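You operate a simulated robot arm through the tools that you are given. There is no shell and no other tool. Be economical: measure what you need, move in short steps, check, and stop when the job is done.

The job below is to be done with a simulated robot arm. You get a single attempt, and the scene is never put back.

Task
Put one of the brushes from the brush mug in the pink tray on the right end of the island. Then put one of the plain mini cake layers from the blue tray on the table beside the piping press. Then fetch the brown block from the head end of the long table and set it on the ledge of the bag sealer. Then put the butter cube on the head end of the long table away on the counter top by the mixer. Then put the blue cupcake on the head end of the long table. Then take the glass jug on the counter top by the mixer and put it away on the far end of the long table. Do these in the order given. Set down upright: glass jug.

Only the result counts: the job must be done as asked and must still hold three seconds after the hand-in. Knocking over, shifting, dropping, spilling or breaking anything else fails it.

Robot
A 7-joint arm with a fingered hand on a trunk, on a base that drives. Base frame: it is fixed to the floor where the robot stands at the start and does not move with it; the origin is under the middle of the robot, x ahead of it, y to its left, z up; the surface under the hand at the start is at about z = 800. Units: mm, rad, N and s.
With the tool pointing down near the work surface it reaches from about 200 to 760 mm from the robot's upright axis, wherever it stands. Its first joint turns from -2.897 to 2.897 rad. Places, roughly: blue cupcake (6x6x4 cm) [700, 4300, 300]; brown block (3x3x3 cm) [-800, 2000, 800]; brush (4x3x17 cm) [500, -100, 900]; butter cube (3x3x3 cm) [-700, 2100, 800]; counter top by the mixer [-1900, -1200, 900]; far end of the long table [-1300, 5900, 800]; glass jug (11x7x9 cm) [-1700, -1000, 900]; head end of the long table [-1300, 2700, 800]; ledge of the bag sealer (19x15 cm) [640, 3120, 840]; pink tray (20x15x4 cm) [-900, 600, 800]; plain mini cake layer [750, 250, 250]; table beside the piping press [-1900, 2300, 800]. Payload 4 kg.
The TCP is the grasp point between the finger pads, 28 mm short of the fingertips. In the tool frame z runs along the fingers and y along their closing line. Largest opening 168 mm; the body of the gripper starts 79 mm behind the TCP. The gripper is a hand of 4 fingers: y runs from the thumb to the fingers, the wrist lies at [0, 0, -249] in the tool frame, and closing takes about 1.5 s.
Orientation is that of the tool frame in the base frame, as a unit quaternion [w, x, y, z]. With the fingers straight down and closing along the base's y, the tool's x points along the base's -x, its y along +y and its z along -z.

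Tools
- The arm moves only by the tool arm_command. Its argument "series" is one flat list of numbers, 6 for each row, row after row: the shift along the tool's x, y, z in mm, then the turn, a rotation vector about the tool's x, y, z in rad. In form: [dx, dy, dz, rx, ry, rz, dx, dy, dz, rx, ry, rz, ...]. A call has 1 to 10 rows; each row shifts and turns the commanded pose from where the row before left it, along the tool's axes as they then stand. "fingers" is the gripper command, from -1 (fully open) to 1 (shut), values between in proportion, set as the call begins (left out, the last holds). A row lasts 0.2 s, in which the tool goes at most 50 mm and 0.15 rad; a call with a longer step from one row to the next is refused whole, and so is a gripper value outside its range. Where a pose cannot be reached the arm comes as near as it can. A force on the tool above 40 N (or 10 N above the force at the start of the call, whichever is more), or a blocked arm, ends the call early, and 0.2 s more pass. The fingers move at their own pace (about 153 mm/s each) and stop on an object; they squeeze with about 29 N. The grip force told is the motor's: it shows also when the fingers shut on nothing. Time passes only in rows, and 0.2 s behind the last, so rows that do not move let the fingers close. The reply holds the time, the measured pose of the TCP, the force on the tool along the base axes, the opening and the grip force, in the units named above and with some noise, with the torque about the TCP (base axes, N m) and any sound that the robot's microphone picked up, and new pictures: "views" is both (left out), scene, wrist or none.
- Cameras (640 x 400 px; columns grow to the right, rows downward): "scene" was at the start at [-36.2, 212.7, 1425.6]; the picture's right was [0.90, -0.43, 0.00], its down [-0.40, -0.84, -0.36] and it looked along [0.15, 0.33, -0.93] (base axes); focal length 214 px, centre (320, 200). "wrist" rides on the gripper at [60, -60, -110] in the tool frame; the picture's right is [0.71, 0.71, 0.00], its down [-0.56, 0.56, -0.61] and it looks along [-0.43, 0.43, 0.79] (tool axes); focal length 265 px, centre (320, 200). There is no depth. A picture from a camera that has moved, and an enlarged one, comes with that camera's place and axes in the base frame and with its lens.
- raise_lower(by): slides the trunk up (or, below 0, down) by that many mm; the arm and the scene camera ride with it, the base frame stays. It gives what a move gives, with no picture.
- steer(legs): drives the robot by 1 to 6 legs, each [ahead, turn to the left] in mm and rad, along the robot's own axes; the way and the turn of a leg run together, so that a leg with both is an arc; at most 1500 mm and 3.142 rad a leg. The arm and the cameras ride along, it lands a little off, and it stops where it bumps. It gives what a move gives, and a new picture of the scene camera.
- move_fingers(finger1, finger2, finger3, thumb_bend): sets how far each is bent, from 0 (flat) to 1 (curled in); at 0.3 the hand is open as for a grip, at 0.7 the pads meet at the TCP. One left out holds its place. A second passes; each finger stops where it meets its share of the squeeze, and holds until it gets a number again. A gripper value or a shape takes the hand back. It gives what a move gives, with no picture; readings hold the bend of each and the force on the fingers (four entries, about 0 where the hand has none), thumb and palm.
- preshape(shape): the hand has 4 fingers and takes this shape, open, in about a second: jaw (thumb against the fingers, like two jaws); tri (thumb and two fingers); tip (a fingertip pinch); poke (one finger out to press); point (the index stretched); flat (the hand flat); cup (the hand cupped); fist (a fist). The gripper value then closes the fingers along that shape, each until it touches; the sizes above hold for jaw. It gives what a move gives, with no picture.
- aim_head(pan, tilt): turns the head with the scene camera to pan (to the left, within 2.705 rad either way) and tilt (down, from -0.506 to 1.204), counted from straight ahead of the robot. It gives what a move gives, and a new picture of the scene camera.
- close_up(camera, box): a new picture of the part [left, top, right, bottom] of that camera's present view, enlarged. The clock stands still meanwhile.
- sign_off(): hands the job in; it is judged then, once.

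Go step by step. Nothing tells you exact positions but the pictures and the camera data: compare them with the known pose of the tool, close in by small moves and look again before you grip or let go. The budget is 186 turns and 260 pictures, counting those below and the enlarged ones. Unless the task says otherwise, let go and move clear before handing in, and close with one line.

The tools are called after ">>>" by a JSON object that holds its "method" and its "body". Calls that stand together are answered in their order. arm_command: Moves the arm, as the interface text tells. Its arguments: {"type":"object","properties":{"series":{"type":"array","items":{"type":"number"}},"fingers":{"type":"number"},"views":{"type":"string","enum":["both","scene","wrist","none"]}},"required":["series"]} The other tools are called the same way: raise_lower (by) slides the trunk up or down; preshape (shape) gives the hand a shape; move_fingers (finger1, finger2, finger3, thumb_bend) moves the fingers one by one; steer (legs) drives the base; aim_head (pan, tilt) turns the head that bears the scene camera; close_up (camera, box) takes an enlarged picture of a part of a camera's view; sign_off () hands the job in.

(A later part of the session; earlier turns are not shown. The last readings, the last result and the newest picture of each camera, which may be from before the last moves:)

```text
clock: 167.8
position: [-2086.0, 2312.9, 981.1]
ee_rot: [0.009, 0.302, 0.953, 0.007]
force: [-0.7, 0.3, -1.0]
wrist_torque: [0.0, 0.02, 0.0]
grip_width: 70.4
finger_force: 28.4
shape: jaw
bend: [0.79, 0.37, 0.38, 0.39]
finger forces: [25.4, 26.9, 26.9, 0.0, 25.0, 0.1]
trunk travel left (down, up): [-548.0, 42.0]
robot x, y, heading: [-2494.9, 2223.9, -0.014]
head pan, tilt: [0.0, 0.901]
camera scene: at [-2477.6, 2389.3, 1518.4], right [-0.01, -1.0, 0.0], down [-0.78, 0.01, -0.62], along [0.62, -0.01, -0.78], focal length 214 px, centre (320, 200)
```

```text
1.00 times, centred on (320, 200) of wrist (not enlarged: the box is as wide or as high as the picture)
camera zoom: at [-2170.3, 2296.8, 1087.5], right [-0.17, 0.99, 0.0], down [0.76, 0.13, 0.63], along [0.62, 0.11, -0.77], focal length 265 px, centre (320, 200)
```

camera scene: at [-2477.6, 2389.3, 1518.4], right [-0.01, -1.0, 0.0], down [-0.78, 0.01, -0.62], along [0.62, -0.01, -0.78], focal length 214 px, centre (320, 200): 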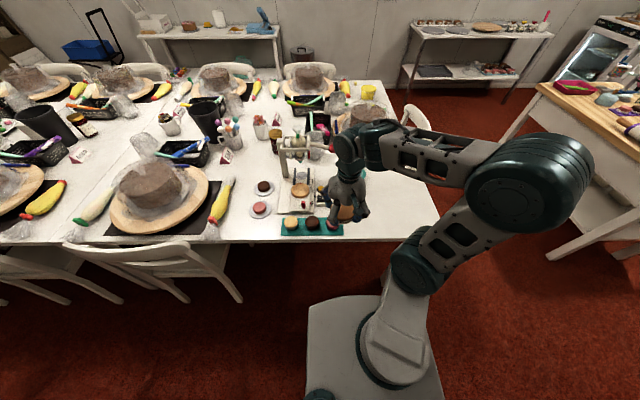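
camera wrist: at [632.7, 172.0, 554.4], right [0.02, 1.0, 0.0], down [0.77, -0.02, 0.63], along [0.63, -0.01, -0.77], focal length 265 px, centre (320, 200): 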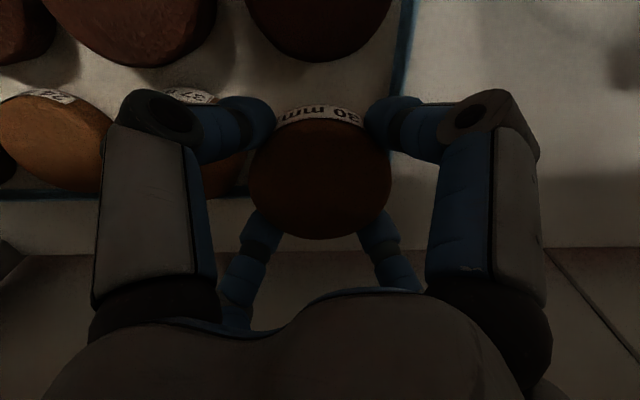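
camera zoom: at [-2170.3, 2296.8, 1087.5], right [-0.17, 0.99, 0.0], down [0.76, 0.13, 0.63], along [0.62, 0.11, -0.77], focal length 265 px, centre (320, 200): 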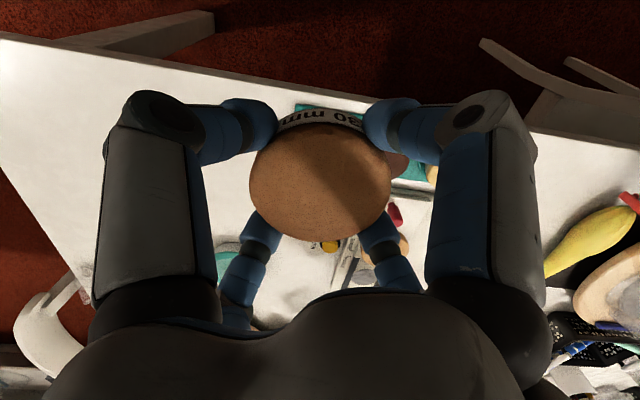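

Free table lies right of the press, around [-1915, 2235]. I move over it and lower partway.

>>> {"method": "arm_command", "body": {"series": [-37, 7, 0, 0, 0, 0, -37, 7, 0, 0, 0, 0, -37, 7, 0, 0, 0, 0, -37, 7, 0, 0, 0, 0, -37, 7, 0, 0, 0, 0, 0, 0, 40, 0, 0, 0, 0, 0, 40, 0, 0, 0, 0, 0, 40, 0, 0, 0]}}

>>> {"method": "close_up", "body": {"camera": "scene", "box": [240, 110, 440, 250]}}

```text
clock: 169.6
position: [-1910.5, 2234.6, 862.3]
ee_rot: [0.009, 0.302, 0.953, 0.007]
force: [-0.1, -0.4, -0.6]
wrist_torque: [0.01, -0.02, -0.03]
grip_width: 70.1
finger_force: 29.3
shape: jaw
bend: [0.79, 0.38, 0.38, 0.39]
finger forces: [25.8, 26.7, 26.9, 0.0, 24.8, 0.0]
trunk travel left (down, up): [-548.0, 42.0]
robot x, y, heading: [-2492.8, 2226.4, -0.008]
head pan, tilt: [0.0, 0.901]
camera scene: at [-2477.2, 2389.3, 1518.3], right [-0.01, -1.0, 0.0], down [-0.78, 0.01, -0.62], along [0.62, -0.01, -0.78], focal length 214 px, centre (320, 200)
camera wrist: at [-1995.8, 2219.5, 969.1], right [-0.17, 0.99, 0.0], down [0.76, 0.13, 0.63], along [0.62, 0.11, -0.77], focal length 265 px, centre (320, 200)
```

scene: 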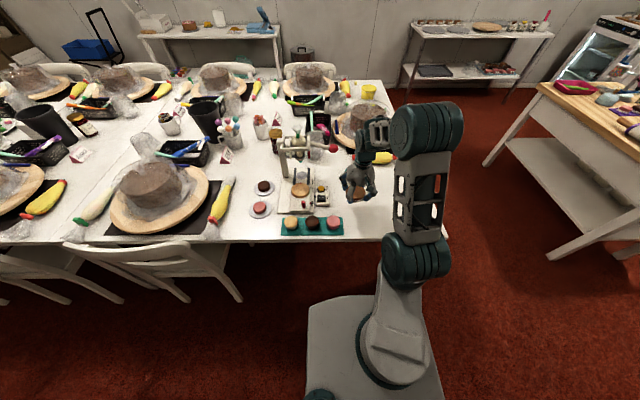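
wrist: 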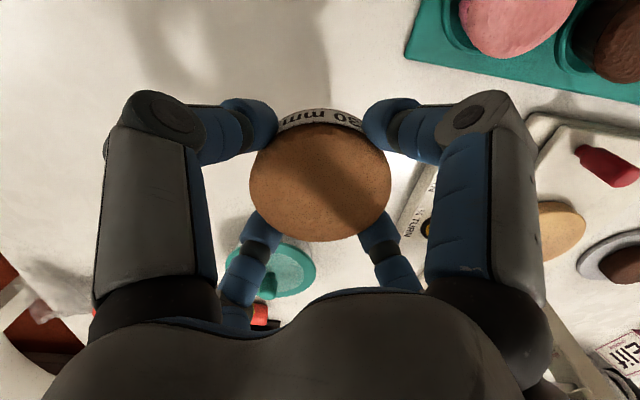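

```text
2.86 times, centred on (340, 180) of scene
camera zoom: at [-2477.2, 2389.3, 1518.3], right [-0.01, -1.0, 0.0], down [-0.78, 0.01, -0.62], along [0.62, -0.01, -0.78], focal length 613 px, centre (263, 257)
```

zoom: 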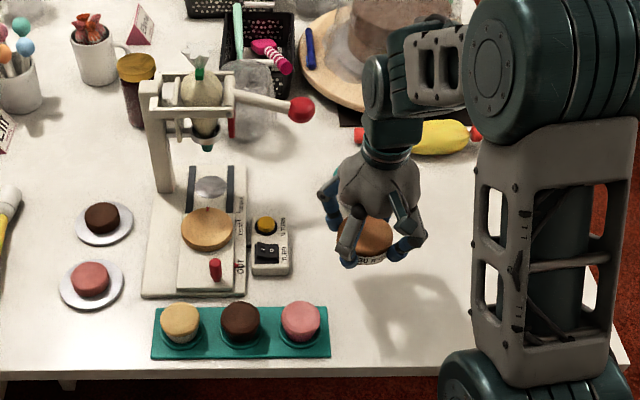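

There is clear table below. I lower toward contact in small steps.

>>> {"method": "arm_command", "body": {"series": [0, 0, 25, 0, 0, 0, 0, 0, 20, 0, 0, 0, 0, 0, 10, 0, 0, 0, 0, 0, 4, 0, 0, 0], "views": "none"}}

>>> {"method": "arm_command", "body": {"series": [0, 0, 3, 0, 0, 0, 0, 0, 3, 0, 0, 0, 0, 0, 2, 0, 0, 0], "views": "wrist"}}

```text
clock: 170.6
position: [-1910.6, 2235.7, 802.8]
ee_rot: [0.008, 0.302, 0.953, 0.007]
force: [-0.8, 0.3, -0.9]
wrist_torque: [0.0, -0.01, 0.01]
grip_width: 70.4
finger_force: 29.3
shape: jaw
bend: [0.79, 0.38, 0.38, 0.39]
finger forces: [25.7, 26.6, 26.8, 0.1, 24.9, 0.0]
trunk travel left (down, up): [-548.0, 42.0]
robot x, y, heading: [-2493.5, 2226.2, -0.017]
head pan, tilt: [0.0, 0.901]
```

```text
clock: 171.4
position: [-1910.6, 2236.2, 797.2]
ee_rot: [0.009, 0.303, 0.953, 0.008]
force: [0.7, 1.1, -0.7]
wrist_torque: [0.0, 0.03, 0.01]
grip_width: 70.2
finger_force: 29.1
shape: jaw
bend: [0.79, 0.38, 0.38, 0.39]
finger forces: [25.7, 26.6, 26.8, 0.0, 24.8, 0.1]
trunk travel left (down, up): [-548.0, 42.0]
robot x, y, heading: [-2493.6, 2226.1, -0.016]
head pan, tilt: [0.0, 0.901]
camera wrist: at [-1994.6, 2220.6, 903.8], right [-0.17, 0.99, 0.0], down [0.76, 0.13, 0.63], along [0.62, 0.11, -0.77], focal length 265 px, centre (320, 200)
```

wrist: 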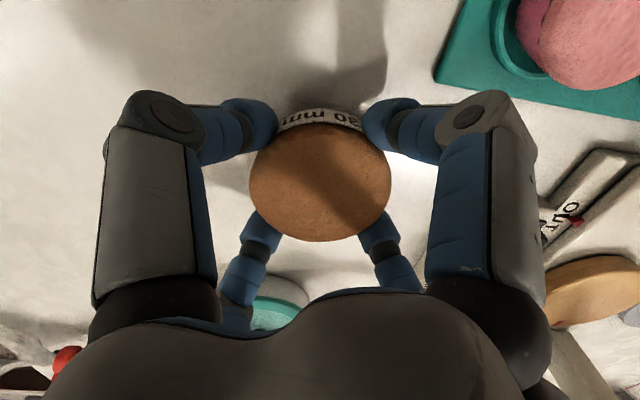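

>>> {"method": "arm_command", "body": {"series": [0, 0, 4, 0, 0, 0, 0, 0, 4, 0, 0, 0, 0, 0, 4, 0, 0, 0, 0, 0, 3, 0, 0, 0, 0, 0, 3, 0, 0, 0], "views": "none"}}

>>> {"method": "close_up", "body": {"camera": "scene", "box": [310, 150, 410, 220]}}

```text
clock: 172.5
position: [-1909.7, 2236.4, 785.6]
ee_rot: [0.013, 0.302, 0.953, 0.009]
force: [-9.2, -0.5, 30.2]
wrist_torque: [-0.08, 0.36, -0.04]
grip_width: 70.9
finger_force: 28.5
shape: jaw
bend: [0.8, 0.37, 0.37, 0.39]
finger forces: [31.4, 29.4, 29.4, 0.0, 31.0, 0.0]
trunk travel left (down, up): [-548.0, 42.0]
robot x, y, heading: [-2495.2, 2229.0, -0.011]
head pan, tilt: [0.0, 0.901]
stopped in row 5: the force on the tool passed its limit at 43 N (the readings are from after the stop); the commanded pose is now the measured one
```

```text
5.71 times, centred on (360, 185) of scene
camera zoom: at [-2481.7, 2389.2, 1518.7], right [-0.01, -1.0, 0.0], down [-0.78, 0.01, -0.62], along [0.62, -0.01, -0.78], focal length 1226 px, centre (91, 286)
```

zoom: 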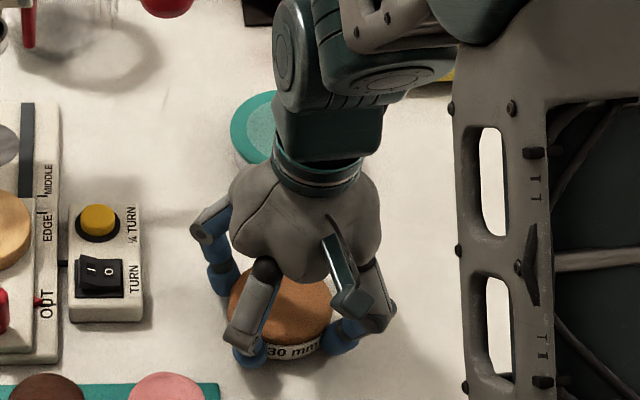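

The cake is on the table. I ease up 2 mm, open a little and lift away.

>>> {"method": "arm_command", "body": {"series": [0, 0, -3, 0, 0, 0], "views": "none"}}

>>> {"method": "arm_command", "body": {"series": [0, 0, 0, 0, 0, 0, 0, 0, 0, 0, 0, 0, 0, 0, 0, 0, 0, 0], "fingers": -0.25, "views": "wrist"}}

```text
clock: 172.9
position: [-1909.9, 2236.4, 785.7]
ee_rot: [0.012, 0.302, 0.953, 0.008]
force: [-6.4, -0.4, 13.7]
wrist_torque: [-0.09, 0.26, -0.04]
grip_width: 71.0
finger_force: 29.2
shape: jaw
bend: [0.8, 0.37, 0.37, 0.39]
finger forces: [30.3, 29.1, 29.0, 0.0, 29.8, 0.1]
trunk travel left (down, up): [-548.0, 42.0]
robot x, y, heading: [-2494.4, 2228.2, -0.012]
head pan, tilt: [0.0, 0.901]
```

```text
clock: 173.7
position: [-1908.2, 2236.0, 785.1]
ee_rot: [0.011, 0.302, 0.953, 0.008]
force: [-0.6, 0.3, -0.3]
wrist_torque: [-0.01, 0.03, -0.04]
grip_width: 104.2
finger_force: 0.1
shape: jaw
bend: [0.29, 0.29, 0.29, 0.29]
finger forces: [0.0, 0.1, 0.0, 0.0, 0.0, 0.1]
trunk travel left (down, up): [-548.0, 42.0]
robot x, y, heading: [-2493.2, 2229.9, -0.015]
head pan, tilt: [0.0, 0.901]
camera wrist: at [-1993.3, 2220.2, 891.9], right [-0.17, 0.99, 0.0], down [0.76, 0.13, 0.64], along [0.63, 0.11, -0.77], focal length 265 px, centre (320, 200)
```

wrist: 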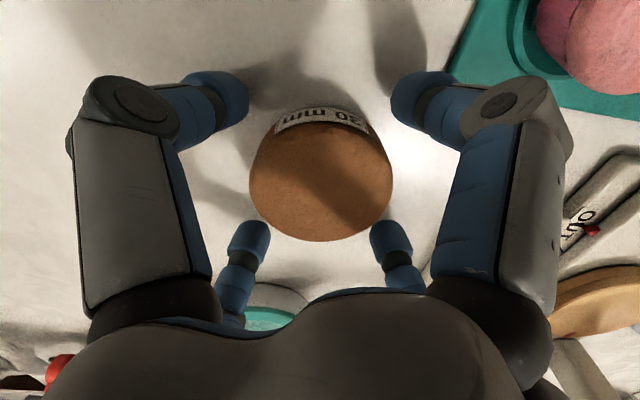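

Released cleanly. I lift, retract, and head for the head end of the table for the brown block.

>>> {"method": "arm_command", "body": {"series": [0, 0, -20, 0, 0, 0, 0, 0, -45, 0, 0, 0, 0, 0, -45, 0, 0, 0, 0, 0, -45, 0, 0, 0, 0, 0, -45, 0, 0, 0, 30, -25, 0, 0, 0, 0, 35, -28, 0, 0, 0, 0, 35, -28, 0, 0, 0, 0, 35, -28, 0, 0, 0, 0], "views": "scene"}}

>>> {"method": "close_up", "body": {"camera": "scene", "box": [240, 80, 440, 220]}}

```text
clock: 175.7
position: [-2088.2, 2223.3, 980.7]
ee_rot: [0.011, 0.302, 0.953, 0.009]
force: [-0.5, 0.3, 0.0]
wrist_torque: [0.01, 0.02, 0.01]
grip_width: 104.2
finger_force: 0.1
shape: jaw
bend: [0.29, 0.29, 0.29, 0.29]
finger forces: [0.1, 0.0, 0.0, 0.1, 0.1, 0.0]
trunk travel left (down, up): [-548.0, 42.0]
robot x, y, heading: [-2500.5, 2226.1, -0.013]
head pan, tilt: [0.0, 0.901]
camera scene: at [-2478.2, 2389.1, 1518.3], right [-0.01, -1.0, 0.0], down [-0.78, 0.01, -0.62], along [0.62, -0.01, -0.78], focal length 214 px, centre (320, 200)
```

scene: 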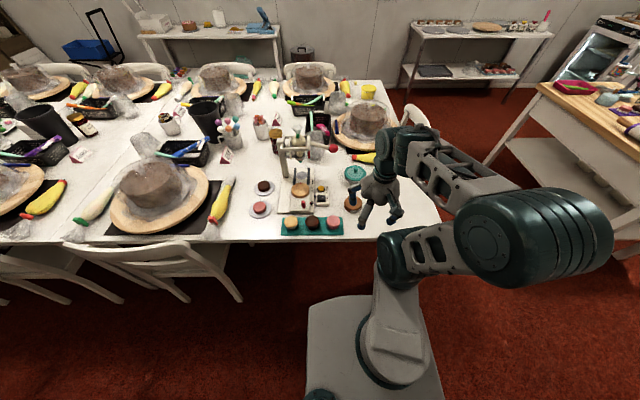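

```text
2.86 times, centred on (340, 150) of scene
camera zoom: at [-2478.2, 2389.1, 1518.3], right [-0.01, -1.0, 0.0], down [-0.78, 0.01, -0.62], along [0.62, -0.01, -0.78], focal length 613 px, centre (263, 343)
```

zoom: 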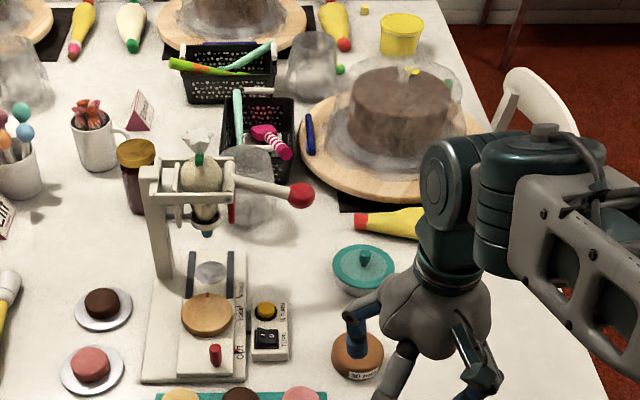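

The cake stands beside the press. Now I drive around to the head end, near the brown block.

>>> {"method": "steer", "body": {"legs": [[0, -1.353], [1000, 0], [0, 1.387], [1000, 0], [560, 0], [0, 1.55]]}}

>>> {"method": "aim_head", "body": {"pan": 0.0, "tilt": 0.7}}

```text
clock: 199.0
position: [-729.1, 1721.4, 979.9]
ee_rot: [0.002, -0.477, 0.879, 0.014]
force: [0.1, 0.1, -0.8]
wrist_torque: [-0.02, 0.01, 0.0]
grip_width: 104.3
finger_force: 0.0
shape: jaw
bend: [0.29, 0.29, 0.29, 0.29]
finger forces: [0.1, 0.0, 0.0, 0.1, 0.1, 0.0]
trunk travel left (down, up): [-548.0, 42.0]
robot x, y, heading: [-716.8, 1315.2, 1.598]
head pan, tilt: [0.0, 0.901]
camera scene: at [-880.8, 1322.4, 1518.3], right [1.0, 0.03, 0.0], down [0.02, -0.78, -0.62], along [-0.02, 0.62, -0.78], focal length 214 px, centre (320, 200)
```

scene: 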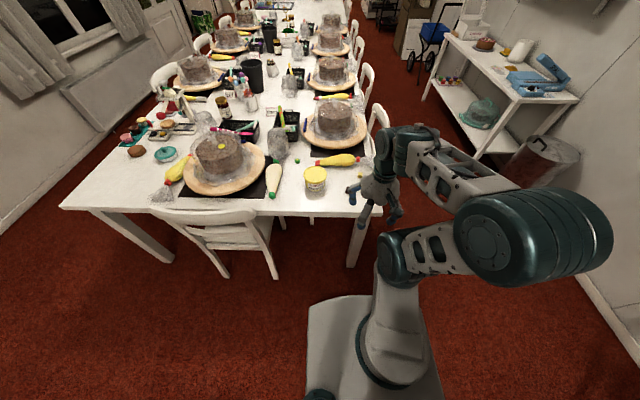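

```text
clock: 199.8
position: [-729.3, 1721.2, 980.5]
ee_rot: [0.003, -0.477, 0.879, 0.014]
force: [-0.6, 0.2, 0.4]
wrist_torque: [-0.01, -0.02, -0.01]
grip_width: 104.6
finger_force: 0.0
shape: jaw
bend: [0.29, 0.29, 0.29, 0.29]
finger forces: [0.0, 0.0, 0.0, 0.0, 0.0, 0.0]
trunk travel left (down, up): [-548.0, 42.0]
robot x, y, heading: [-715.6, 1314.1, 1.597]
head pan, tilt: [0.0, 0.7]
camera scene: at [-880.9, 1331.9, 1534.4], right [1.0, 0.03, 0.0], down [0.02, -0.64, -0.76], along [-0.02, 0.76, -0.64], focal length 214 px, centre (320, 200)
```

scene: 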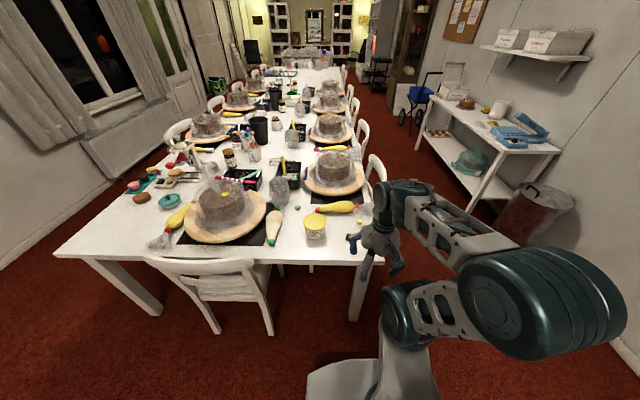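

The hand hides the block; I check with the wrist camera.

>>> {"method": "close_up", "body": {"camera": "wrist", "box": [0, 0, 640, 400]}}

>>> {"method": "close_up", "body": {"camera": "scene", "box": [280, 180, 440, 290]}}

```text
1.00 times, centred on (320, 200) of wrist (not enlarged: the box is as wide or as high as the picture)
camera zoom: at [-708.4, 1634.4, 1087.5], right [-0.98, -0.21, 0.0], down [-0.16, 0.75, 0.64], along [-0.14, 0.62, -0.77], focal length 265 px, centre (320, 200)
```

zoom: 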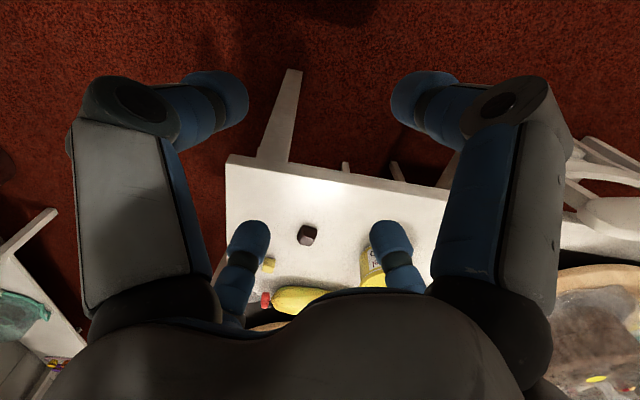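

```text
3.64 times, centred on (360, 235) of scene
camera zoom: at [-880.9, 1331.9, 1534.4], right [1.0, 0.03, 0.0], down [0.02, -0.64, -0.76], along [-0.02, 0.76, -0.64], focal length 780 px, centre (174, 73)
```

zoom: 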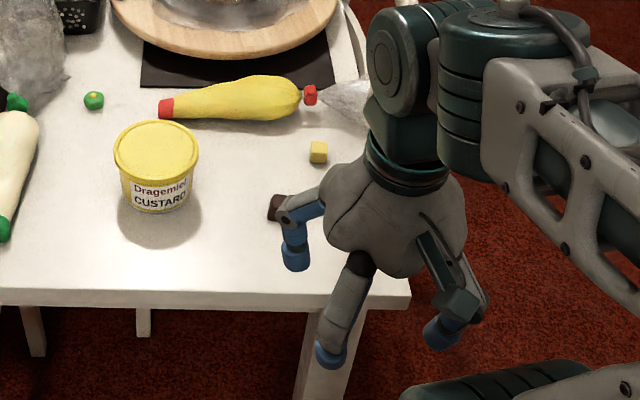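

The block is at about [-763, 1978], the butter at about [-702, 2084], both on z 750. I align the hand and move above the block.

>>> {"method": "arm_command", "body": {"series": [0, 0, 0, 0, 0, -0.144, 0, 0, 0, 0, 0, -0.144, 0, 0, 0, 0, 0, -0.144, 0, 0, 0, 0, 0, -0.144, -43, 6, 12, 0, 0, 0, -43, 6, 12, 0, 0, 0, -43, 6, 12, 0, 0, 0, -43, 6, 12, 0, 0, 0, -43, 6, 12, 0, 0, 0, -41, 4, 12, 0, 0, 0], "fingers": -0.1}}

>>> {"method": "close_up", "body": {"camera": "wrist", "box": [200, 100, 440, 260]}}

```text
clock: 202.0
position: [-763.1, 1979.1, 913.0]
ee_rot: [0.005, -0.706, 0.708, 0.013]
force: [0.5, 0.4, 0.4]
wrist_torque: [0.03, 0.04, -0.03]
grip_width: 93.0
finger_force: 0.1
shape: jaw
bend: [0.32, 0.32, 0.32, 0.32]
finger forces: [0.1, 0.0, 0.0, 0.0, 0.0, 0.0]
trunk travel left (down, up): [-548.0, 42.0]
robot x, y, heading: [-717.9, 1311.8, 1.596]
head pan, tilt: [0.0, 0.7]
camera scene: at [-881.2, 1332.6, 1534.4], right [1.0, 0.03, 0.0], down [0.02, -0.64, -0.76], along [-0.02, 0.76, -0.64], focal length 214 px, centre (320, 200)
camera wrist: at [-700.2, 1916.5, 1021.2], right [-0.71, -0.71, -0.01], down [-0.55, 0.54, 0.63], along [-0.44, 0.46, -0.77], focal length 265 px, centre (320, 200)
```

scene: 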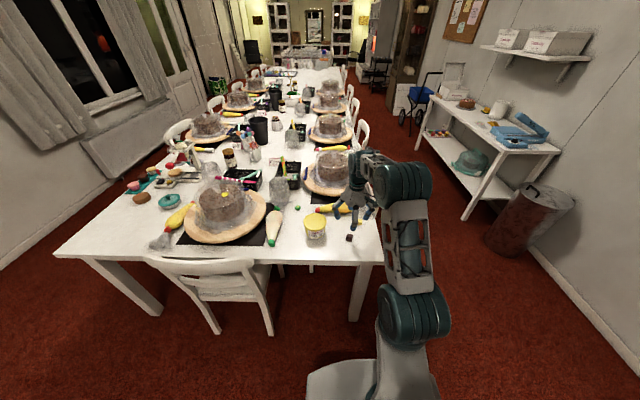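
wrist: 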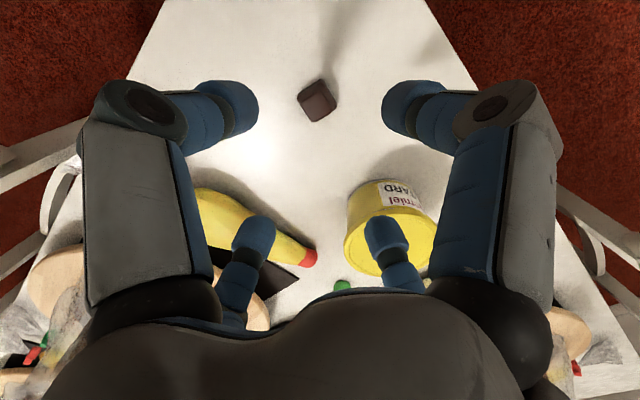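

```text
2.50 times, centred on (320, 180) of wrist
camera zoom: at [-700.2, 1916.5, 1021.2], right [-0.71, -0.71, -0.01], down [-0.55, 0.54, 0.63], along [-0.44, 0.46, -0.77], focal length 664 px, centre (320, 250)
```

zoom: 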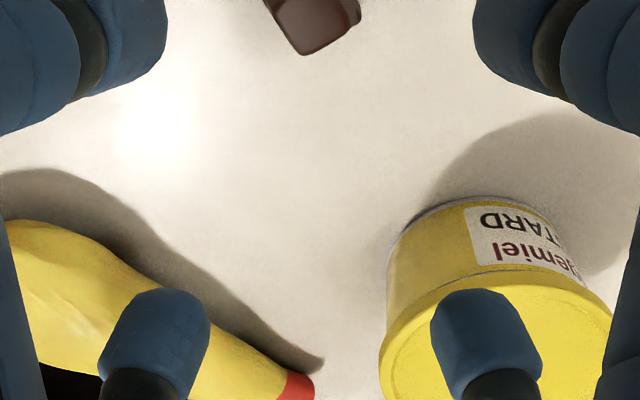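

>>> {"method": "close_up", "body": {"camera": "wrist", "box": [270, 60, 370, 130]}}

```text
5.71 times, centred on (320, 95) of wrist
camera zoom: at [-700.2, 1916.5, 1021.2], right [-0.71, -0.71, -0.01], down [-0.55, 0.54, 0.63], along [-0.44, 0.46, -0.77], focal length 1517 px, centre (320, 800)
```

zoom: 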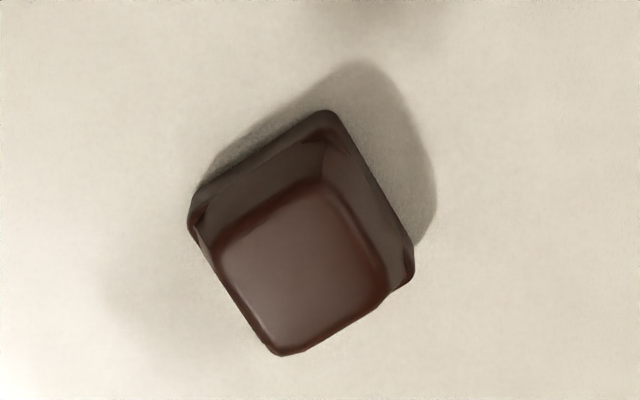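

The block is turned about 14° and sits at about [-757, 1981]. I adjust, turn, and descend.

>>> {"method": "arm_command", "body": {"series": [-2, -6, 0, 0, 0, 0.123, 0, 0, 0, 0, 0, 0.122, 0, 0, 40, 0, 0, 0, 0, 0, 40, 0, 0, 0, 0, 0, 25, 0, 0, 0], "views": "wrist"}}

>>> {"method": "close_up", "body": {"camera": "wrist", "box": [220, 60, 420, 240]}}

```text
clock: 203.2
position: [-758.1, 1984.1, 810.8]
ee_rot: [0.005, -0.615, 0.789, 0.013]
force: [0.6, -0.3, 0.9]
wrist_torque: [0.01, -0.01, -0.03]
grip_width: 92.9
finger_force: 0.0
shape: jaw
bend: [0.32, 0.32, 0.32, 0.32]
finger forces: [0.0, 0.0, 0.0, 0.0, 0.0, 0.0]
trunk travel left (down, up): [-548.0, 42.0]
robot x, y, heading: [-716.8, 1310.7, 1.597]
head pan, tilt: [0.0, 0.7]
camera wrist: at [-711.7, 1907.6, 917.8], right [-0.86, -0.51, -0.01], down [-0.4, 0.66, 0.64], along [-0.32, 0.55, -0.77], focal length 265 px, centre (320, 200)
```

wrist: 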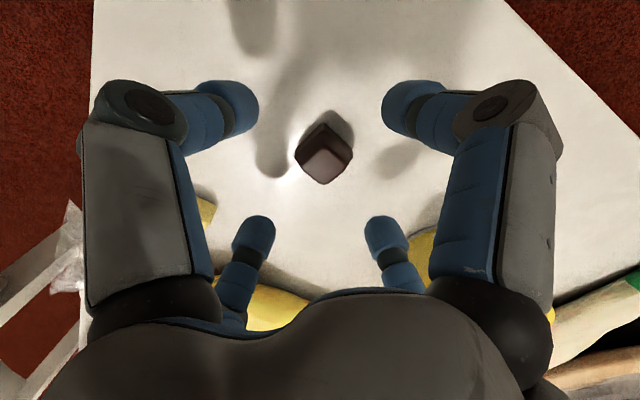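

```text
2.22 times, centred on (320, 150) of wrist
camera zoom: at [-711.7, 1907.6, 917.8], right [-0.86, -0.51, -0.01], down [-0.4, 0.66, 0.64], along [-0.32, 0.55, -0.77], focal length 590 px, centre (320, 311)
```

zoom: 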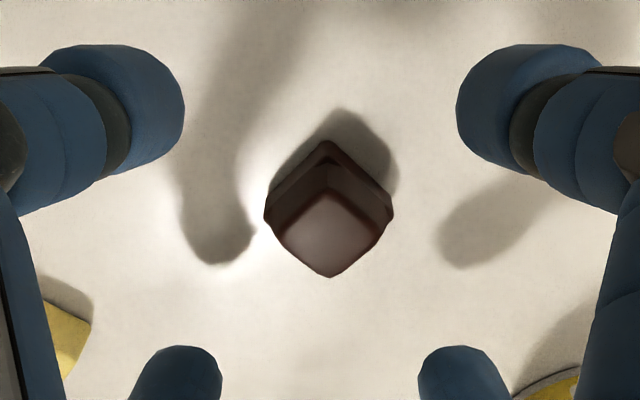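

Aligned and centred. I descend the last 28 mm and close.

>>> {"method": "arm_command", "body": {"series": [0, 0, 16, 0, 0, 0, 0, 0, 12, 0, 0, 0], "views": "none"}}

>>> {"method": "arm_command", "body": {"series": [0, 0, 0, 0, 0, 0, 0, 0, 0, 0, 0, 0, 0, 0, 0, 0, 0, 0, 0, 0, 0, 0, 0, 0, 0, 0, 0, 0, 0, 0], "fingers": 0.9, "views": "wrist"}}

```text
clock: 203.8
position: [-759.4, 1984.4, 782.1]
ee_rot: [0.004, -0.614, 0.789, 0.013]
force: [-0.5, -0.5, 0.3]
wrist_torque: [0.02, -0.02, 0.0]
grip_width: 93.1
finger_force: 0.0
shape: jaw
bend: [0.32, 0.32, 0.32, 0.32]
finger forces: [0.0, 0.1, 0.1, 0.0, 0.0, 0.0]
trunk travel left (down, up): [-548.0, 42.0]
robot x, y, heading: [-715.6, 1314.9, 1.598]
head pan, tilt: [0.0, 0.7]
```

```text
clock: 205.0
position: [-758.9, 1984.8, 783.1]
ee_rot: [0.004, -0.615, 0.788, 0.014]
force: [-0.8, 0.2, -0.6]
wrist_torque: [-0.03, -0.02, 0.04]
grip_width: 20.9
finger_force: 29.4
shape: jaw
bend: [0.75, 0.75, 0.75, 0.59]
finger forces: [26.7, 27.2, 26.6, 0.0, 27.6, 0.0]
trunk travel left (down, up): [-548.0, 42.0]
robot x, y, heading: [-719.2, 1310.3, 1.599]
head pan, tilt: [0.0, 0.7]
camera wrist: at [-712.1, 1908.3, 890.2], right [-0.86, -0.51, -0.01], down [-0.4, 0.66, 0.64], along [-0.32, 0.55, -0.77], focal length 265 px, centre (320, 200)
```

wrist: 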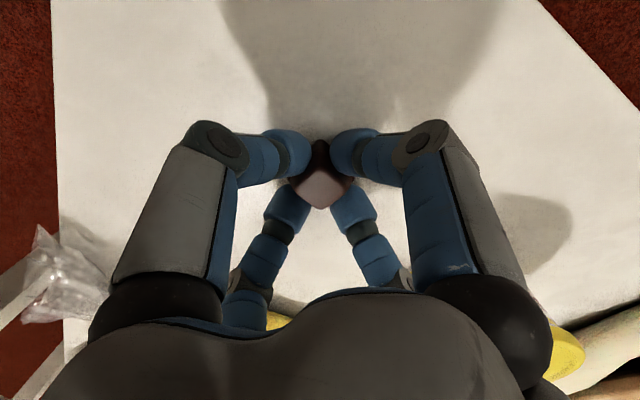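

The block is gripped. I lift, retract, and drive to the bag sealer side.

>>> {"method": "arm_command", "body": {"series": [0, 0, -20, 0, 0, 0, 0, 0, -45, 0, 0, 0, 0, 0, -45, 0, 0, 0, 0, 0, -45, 0, 0, 0, 0, 0, -45, 0, 0, 0, 42, 6, 0, 0, 0, 0, 42, 6, 0, 0, 0, 0, 42, 6, 0, 0, 0, 0, 42, 6, 0, 0, 0, 0, 42, 6, 0, 0, 0, 0], "views": "wrist"}}

>>> {"method": "steer", "body": {"legs": [[0, -1.342], [741, 0], [0, 1.315], [1400, 0], [0, -0.7]]}}

>>> {"method": "aim_head", "body": {"pan": -0.5, "tilt": 0.6}}

```text
clock: 207.2
position: [-837.2, 1780.8, 978.2]
ee_rot: [0.005, -0.615, 0.789, 0.014]
force: [0.3, -0.1, -0.9]
wrist_torque: [0.02, -0.02, -0.01]
grip_width: 20.8
finger_force: 28.6
shape: jaw
bend: [0.75, 0.75, 0.75, 0.59]
finger forces: [26.9, 27.2, 27.0, 0.1, 27.0, 0.0]
trunk travel left (down, up): [-548.0, 42.0]
robot x, y, heading: [-719.3, 1310.0, 1.595]
head pan, tilt: [0.0, 0.7]
camera wrist: at [-790.1, 1704.1, 1085.3], right [-0.86, -0.51, -0.01], down [-0.4, 0.66, 0.64], along [-0.32, 0.55, -0.77], focal length 265 px, centre (320, 200)
```

wrist: 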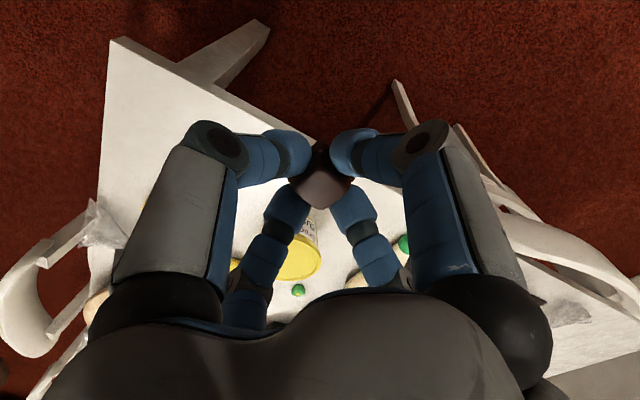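

```text
clock: 226.1
position: [228.7, 3316.9, 978.6]
ee_rot: [0.01, -0.295, 0.955, 0.011]
force: [-0.9, 0.6, -0.4]
wrist_torque: [-0.01, 0.02, -0.01]
grip_width: 21.0
finger_force: 29.0
shape: jaw
bend: [0.75, 0.75, 0.75, 0.59]
finger forces: [26.1, 27.5, 27.1, 0.0, 26.6, 0.0]
trunk travel left (down, up): [-548.0, 42.0]
robot x, y, heading: [5.3, 2889.6, 0.868]
head pan, tilt: [0.0, 0.7]
camera scene: at [-101.3, 3010.3, 1534.5], right [0.76, -0.64, 0.0], down [-0.42, -0.49, -0.76], along [0.49, 0.58, -0.64], focal length 214 px, centre (320, 200)
```

scene: 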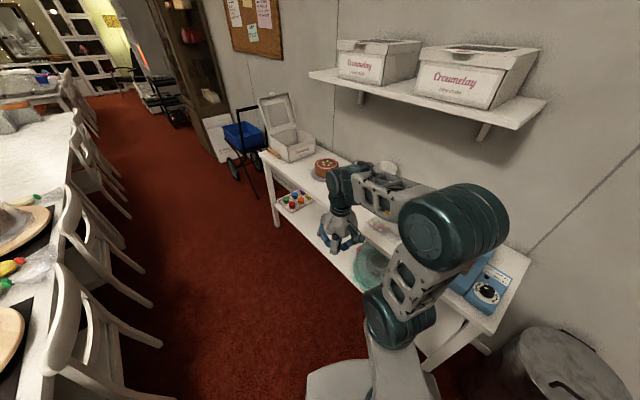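

```text
clock: 227.1
position: [228.9, 3317.6, 978.4]
ee_rot: [0.009, -0.295, 0.955, 0.011]
force: [0.3, -0.4, -0.8]
wrist_torque: [0.02, 0.01, 0.01]
grip_width: 21.0
finger_force: 29.4
shape: jaw
bend: [0.75, 0.75, 0.75, 0.59]
finger forces: [26.1, 27.5, 27.1, 0.0, 26.7, 0.0]
trunk travel left (down, up): [-548.0, 42.0]
robot x, y, heading: [4.8, 2891.0, 0.868]
head pan, tilt: [-0.499, 0.6]
camera scene: at [-74.0, 2977.6, 1543.1], right [0.36, -0.93, 0.0], down [-0.53, -0.21, -0.82], along [0.77, 0.3, -0.57], focal length 214 px, centre (320, 200)
```

scene: 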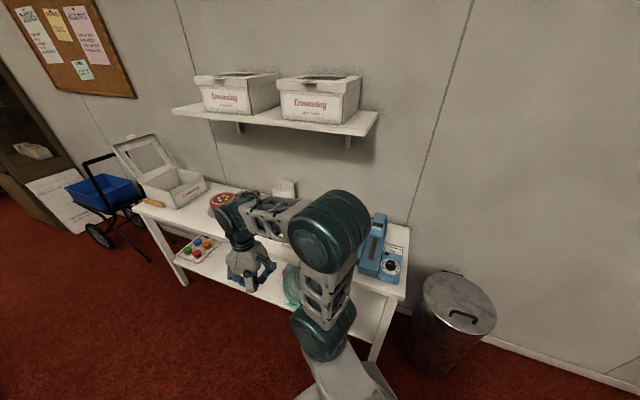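

I see the blue sealer at the right end of this table and the coloured cupcakes on its lower shelf. I face the table.

>>> {"method": "steer", "body": {"legs": [[0, -0.868]]}}

>>> {"method": "aim_head", "body": {"pan": 0.0, "tilt": 0.75}}

>>> {"method": "close_up", "body": {"camera": "scene", "box": [220, 120, 420, 260]}}

```text
clock: 229.7
position: [480.8, 2991.3, 977.8]
ee_rot: [0.014, 0.138, 0.99, 0.006]
force: [-1.0, -0.8, 0.1]
wrist_torque: [0.0, -0.02, 0.03]
grip_width: 20.6
finger_force: 28.8
shape: jaw
bend: [0.75, 0.75, 0.75, 0.59]
finger forces: [25.8, 27.5, 27.1, 0.0, 26.5, 0.0]
trunk travel left (down, up): [-548.0, 42.0]
robot x, y, heading: [8.9, 2885.5, -0.006]
head pan, tilt: [-0.499, 0.6]
camera scene: at [25.5, 3006.7, 1543.1], right [-0.48, -0.88, 0.0], down [-0.49, 0.27, -0.83], along [0.72, -0.4, -0.57], focal length 214 px, centre (320, 200)
```

scene: 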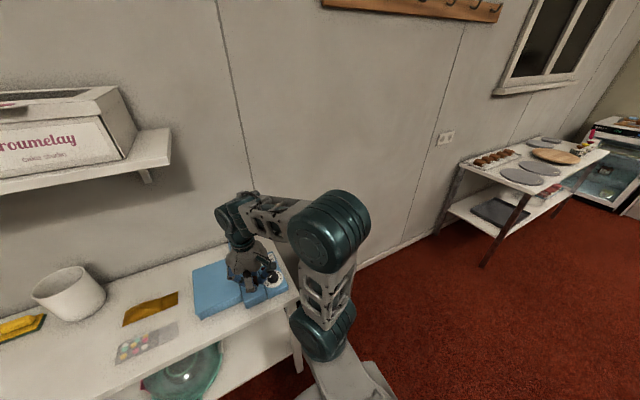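

```text
clock: 230.7
position: [478.9, 2992.7, 977.9]
ee_rot: [0.013, 0.138, 0.99, 0.006]
force: [-0.3, 0.0, -1.0]
wrist_torque: [0.0, 0.01, 0.04]
grip_width: 20.9
finger_force: 29.2
shape: jaw
bend: [0.75, 0.75, 0.75, 0.59]
finger forces: [25.9, 27.5, 27.1, 0.0, 26.5, 0.0]
trunk travel left (down, up): [-548.0, 42.0]
robot x, y, heading: [5.1, 2883.6, -0.004]
head pan, tilt: [0.0, 0.75]
camera scene: at [31.0, 3049.1, 1530.2], right [-0.01, -1.0, 0.0], down [-0.68, 0.0, -0.73], along [0.73, 0.0, -0.68], focal length 214 px, centre (320, 200)
```

scene: 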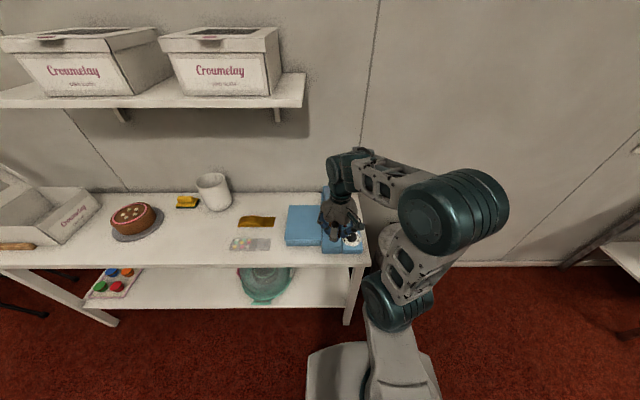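

```text
2.86 times, centred on (320, 190) of scene
camera zoom: at [31.0, 3049.1, 1530.2], right [-0.01, -1.0, 0.0], down [-0.68, 0.0, -0.73], along [0.73, 0.0, -0.68], focal length 613 px, centre (320, 229)
```

zoom: 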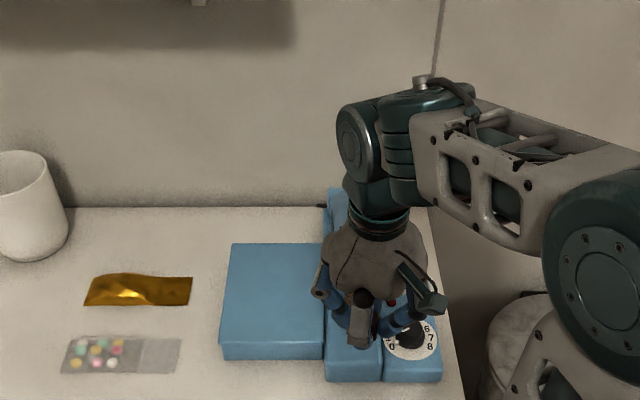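

The ledge is the flat blue plate left of the sealing bar, centred near [629, 3115], z 840. I move left first, then forward over it.

>>> {"method": "arm_command", "body": {"series": [13, 46, 0, 0, 0, 0, 13, 46, 0, 0, 0, 0, 13, 46, 0, 0, 0, 0, -45, 13, 0, 0, 0, 0, -45, 13, 0, 0, 0, 0, -46, 13, 0, 0, 0, 0]}}

>>> {"method": "close_up", "body": {"camera": "scene", "box": [220, 140, 420, 280]}}

```text
clock: 232.1
position: [622.8, 3136.3, 983.2]
ee_rot: [0.012, 0.138, 0.99, 0.007]
force: [-0.3, 0.3, -0.1]
wrist_torque: [-0.01, -0.01, 0.02]
grip_width: 20.5
finger_force: 29.1
shape: jaw
bend: [0.75, 0.75, 0.75, 0.59]
finger forces: [26.1, 27.4, 27.0, 0.1, 26.5, 0.1]
trunk travel left (down, up): [-548.0, 42.0]
robot x, y, heading: [5.2, 2887.9, -0.007]
head pan, tilt: [0.0, 0.75]
camera scene: at [31.6, 3049.6, 1530.1], right [-0.01, -1.0, 0.0], down [-0.68, 0.0, -0.73], along [0.73, 0.0, -0.68], focal length 214 px, centre (320, 200)
camera wrist: at [547.0, 3093.7, 1090.5], right [-0.49, 0.87, -0.01], down [0.67, 0.38, 0.64], along [0.56, 0.31, -0.77], focal length 265 px, centre (320, 200)
```

scene: 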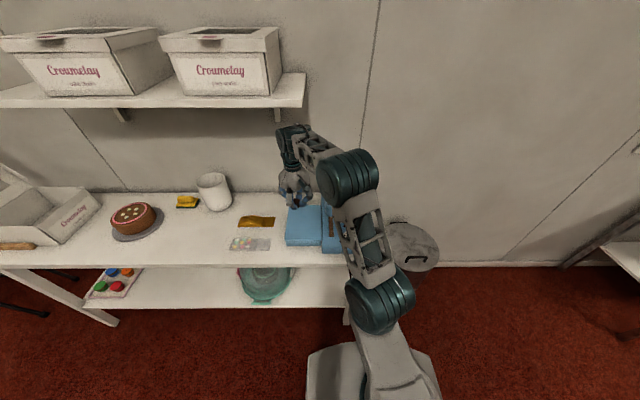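
wrist: 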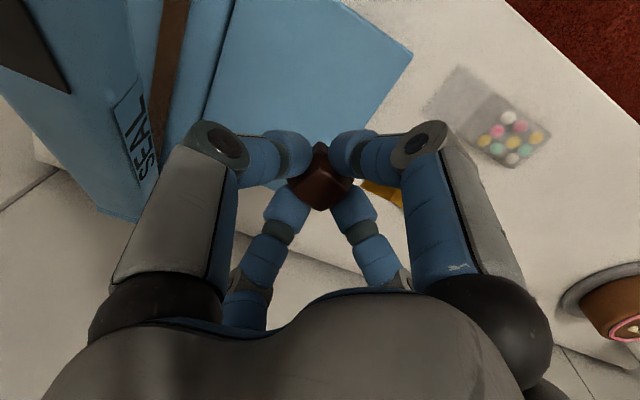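

```text
2.86 times, centred on (320, 210) of scene
camera zoom: at [31.6, 3049.6, 1530.1], right [-0.01, -1.0, 0.0], down [-0.68, 0.0, -0.73], along [0.73, 0.0, -0.68], focal length 613 px, centre (320, 171)
```

zoom: 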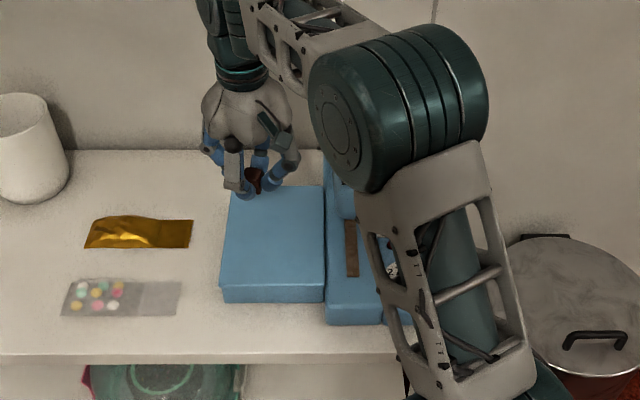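

The target is well inside the ledge (x 540–736, y 3043–3187). I descend to near contact.

>>> {"method": "arm_command", "body": {"series": [0, 0, 30, 0, 0, 0, 0, 0, 30, 0, 0, 0, 0, 0, 25, 0, 0, 0, 0, 0, 12, 0, 0, 0], "views": "scene"}}

>>> {"method": "close_up", "body": {"camera": "scene", "box": [260, 160, 360, 260]}}

```text
clock: 233.1
position: [623.3, 3136.9, 886.3]
ee_rot: [0.012, 0.137, 0.99, 0.006]
force: [0.5, -1.6, 0.5]
wrist_torque: [-0.02, 0.01, -0.01]
grip_width: 20.7
finger_force: 28.8
shape: jaw
bend: [0.75, 0.75, 0.75, 0.59]
finger forces: [26.2, 27.4, 27.0, 0.1, 26.4, 0.0]
trunk travel left (down, up): [-548.0, 42.0]
robot x, y, heading: [8.2, 2885.9, -0.005]
head pan, tilt: [0.0, 0.75]
camera scene: at [31.1, 3049.3, 1530.2], right [-0.01, -1.0, 0.0], down [-0.68, 0.0, -0.73], along [0.73, 0.0, -0.68], focal length 214 px, centre (320, 200)
```

scene: 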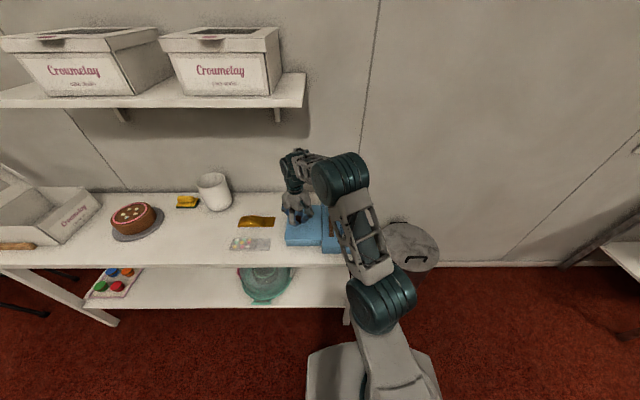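

```text
4.00 times, centred on (310, 210) of scene
camera zoom: at [31.1, 3049.3, 1530.2], right [-0.01, -1.0, 0.0], down [-0.68, 0.0, -0.73], along [0.73, 0.0, -0.68], focal length 858 px, centre (360, 160)
```

zoom: 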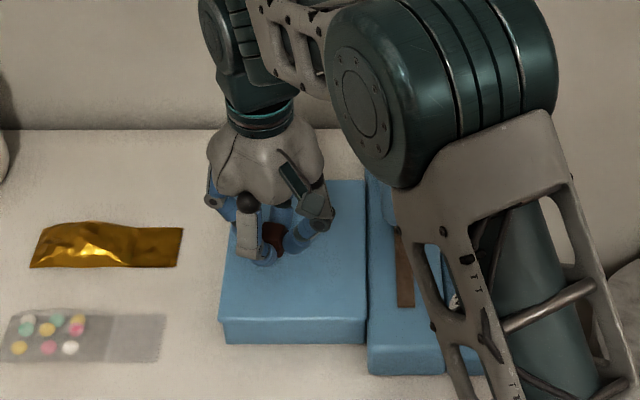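

Nearly down. I creep until contact.

>>> {"method": "arm_command", "body": {"series": [0, 0, 4, 0, 0, 0, 0, 0, 4, 0, 0, 0, 0, 0, 3, 0, 0, 0, 0, 0, 3, 0, 0, 0], "views": "wrist"}}

```text
clock: 234.1
position: [624.0, 3136.7, 872.7]
ee_rot: [0.013, 0.137, 0.991, 0.006]
force: [-0.1, 0.1, 0.3]
wrist_torque: [0.01, 0.02, -0.02]
grip_width: 20.7
finger_force: 29.1
shape: jaw
bend: [0.75, 0.75, 0.75, 0.59]
finger forces: [26.2, 27.5, 27.0, 0.1, 26.5, 0.0]
trunk travel left (down, up): [-548.0, 42.0]
robot x, y, heading: [7.2, 2889.2, -0.002]
head pan, tilt: [0.0, 0.75]
camera wrist: at [548.8, 3093.6, 979.6], right [-0.49, 0.87, -0.01], down [0.67, 0.38, 0.64], along [0.56, 0.31, -0.77], focal length 265 px, centre (320, 200)
```

wrist: 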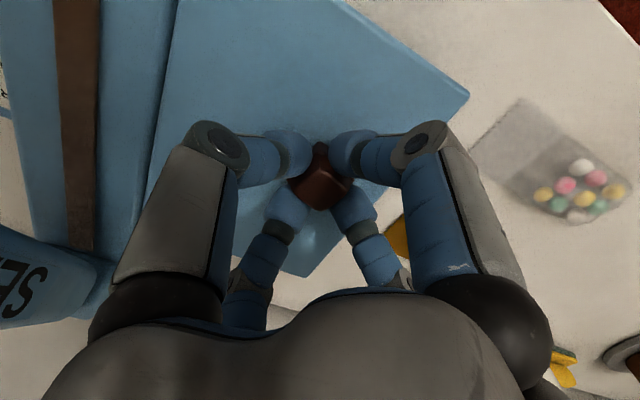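

>>> {"method": "arm_command", "body": {"series": [0, 0, 3, 0, 0, 0, 0, 0, 3, 0, 0, 0, 0, 0, 2, 0, 0, 0, 0, 0, 2, 0, 0, 0, 0, 0, 2, 0, 0, 0], "views": "none"}}

```text
clock: 235.3
position: [625.2, 3136.8, 863.6]
ee_rot: [0.015, 0.139, 0.99, 0.009]
force: [-0.6, -0.3, 22.6]
wrist_torque: [0.0, 0.03, -0.02]
grip_width: 21.4
finger_force: 28.9
shape: jaw
bend: [0.75, 0.75, 0.75, 0.59]
finger forces: [30.8, 31.1, 30.4, 0.0, 30.8, 0.0]
trunk travel left (down, up): [-548.0, 42.0]
robot x, y, heading: [7.0, 2886.7, -0.01]
head pan, tilt: [0.0, 0.75]
```

Contact at z 864. I ease up 3 mm and open the fingers to release.

>>> {"method": "arm_command", "body": {"series": [0, 0, -3, 0, 0, 0, 0, 0, 0, 0, 0, 0], "views": "none"}}

>>> {"method": "arm_command", "body": {"series": [0, 0, 0, 0, 0, 0, 0, 0, 0, 0, 0, 0, 0, 0, 0, 0, 0, 0], "fingers": 0.3, "views": "wrist"}}

>>> {"method": "arm_command", "body": {"series": [0, 0, -15, 0, 0, 0, 0, 0, -30, 0, 0, 0, 0, 0, -40, 0, 0, 0, 0, 0, -40, 0, 0, 0, 35, -10, 0, 0, 0, 0, 40, -11, 0, 0, 0, 0, 40, -11, 0, 0, 0, 0, 40, -11, 0, 0, 0, 0], "views": "scene"}}

>>> {"method": "close_up", "body": {"camera": "scene", "box": [260, 160, 360, 260]}}

```text
clock: 235.9
position: [624.7, 3136.6, 863.7]
ee_rot: [0.014, 0.138, 0.99, 0.006]
force: [1.2, 1.4, 11.4]
wrist_torque: [0.07, -0.07, 0.0]
grip_width: 21.3
finger_force: 29.5
shape: jaw
bend: [0.75, 0.75, 0.75, 0.59]
finger forces: [29.4, 30.8, 30.2, 0.0, 29.2, 0.1]
trunk travel left (down, up): [-548.0, 42.0]
robot x, y, heading: [6.5, 2886.5, -0.0]
head pan, tilt: [0.0, 0.75]
```

```text
clock: 236.7
position: [625.0, 3136.0, 863.1]
ee_rot: [0.012, 0.138, 0.99, 0.006]
force: [0.2, 0.3, -0.2]
wrist_torque: [-0.02, 0.0, -0.01]
grip_width: 58.4
finger_force: 0.1
shape: jaw
bend: [0.79, 0.79, 0.79, 0.43]
finger forces: [0.0, 0.0, 0.1, 0.1, 0.0, 0.0]
trunk travel left (down, up): [-548.0, 42.0]
robot x, y, heading: [7.7, 2888.0, -0.005]
head pan, tilt: [0.0, 0.75]
camera wrist: at [549.0, 3093.9, 970.3], right [-0.49, 0.87, -0.01], down [0.67, 0.38, 0.64], along [0.56, 0.31, -0.77], focal length 265 px, centre (320, 200)
```

wrist: 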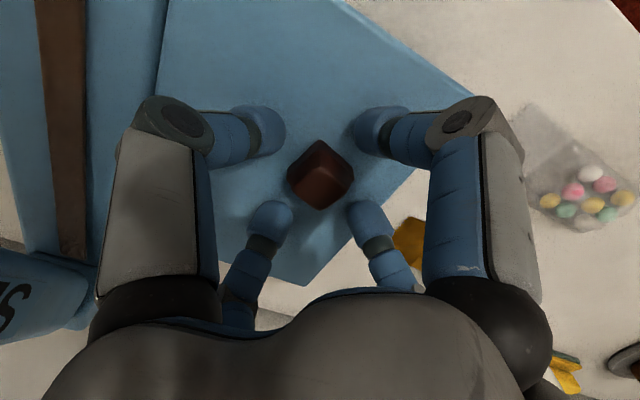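

```text
clock: 238.5
position: [461.1, 3135.4, 983.8]
ee_rot: [0.014, 0.138, 0.99, 0.007]
force: [-0.3, 0.5, 0.0]
wrist_torque: [0.05, -0.02, 0.01]
grip_width: 58.7
finger_force: 0.0
shape: jaw
bend: [0.79, 0.79, 0.79, 0.43]
finger forces: [0.1, 0.0, 0.0, 0.0, 0.0, 0.1]
trunk travel left (down, up): [-548.0, 42.0]
robot x, y, heading: [6.2, 2886.2, -0.002]
head pan, tilt: [0.0, 0.75]
camera scene: at [30.4, 3049.2, 1530.2], right [-0.01, -1.0, 0.0], down [-0.68, 0.0, -0.73], along [0.73, 0.0, -0.68], focal length 214 px, centre (320, 200)
```

scene: 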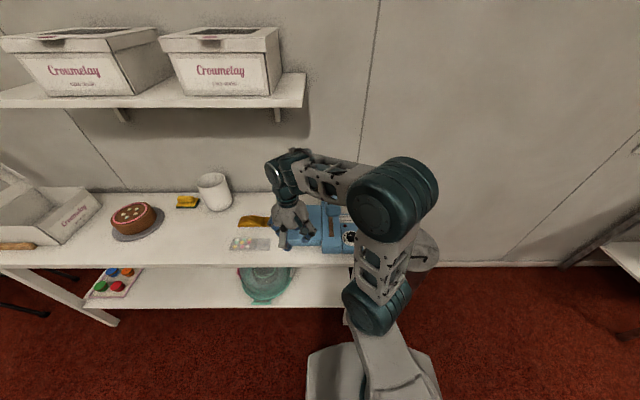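

```text
4.00 times, centred on (310, 210) of scene
camera zoom: at [30.4, 3049.2, 1530.2], right [-0.01, -1.0, 0.0], down [-0.68, 0.0, -0.73], along [0.73, 0.0, -0.68], focal length 858 px, centre (360, 160)
```

zoom: 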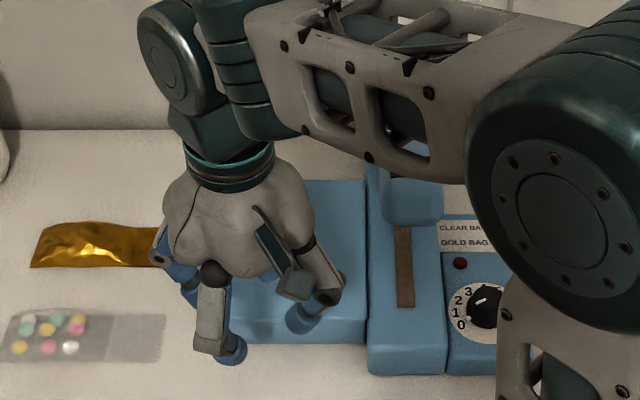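

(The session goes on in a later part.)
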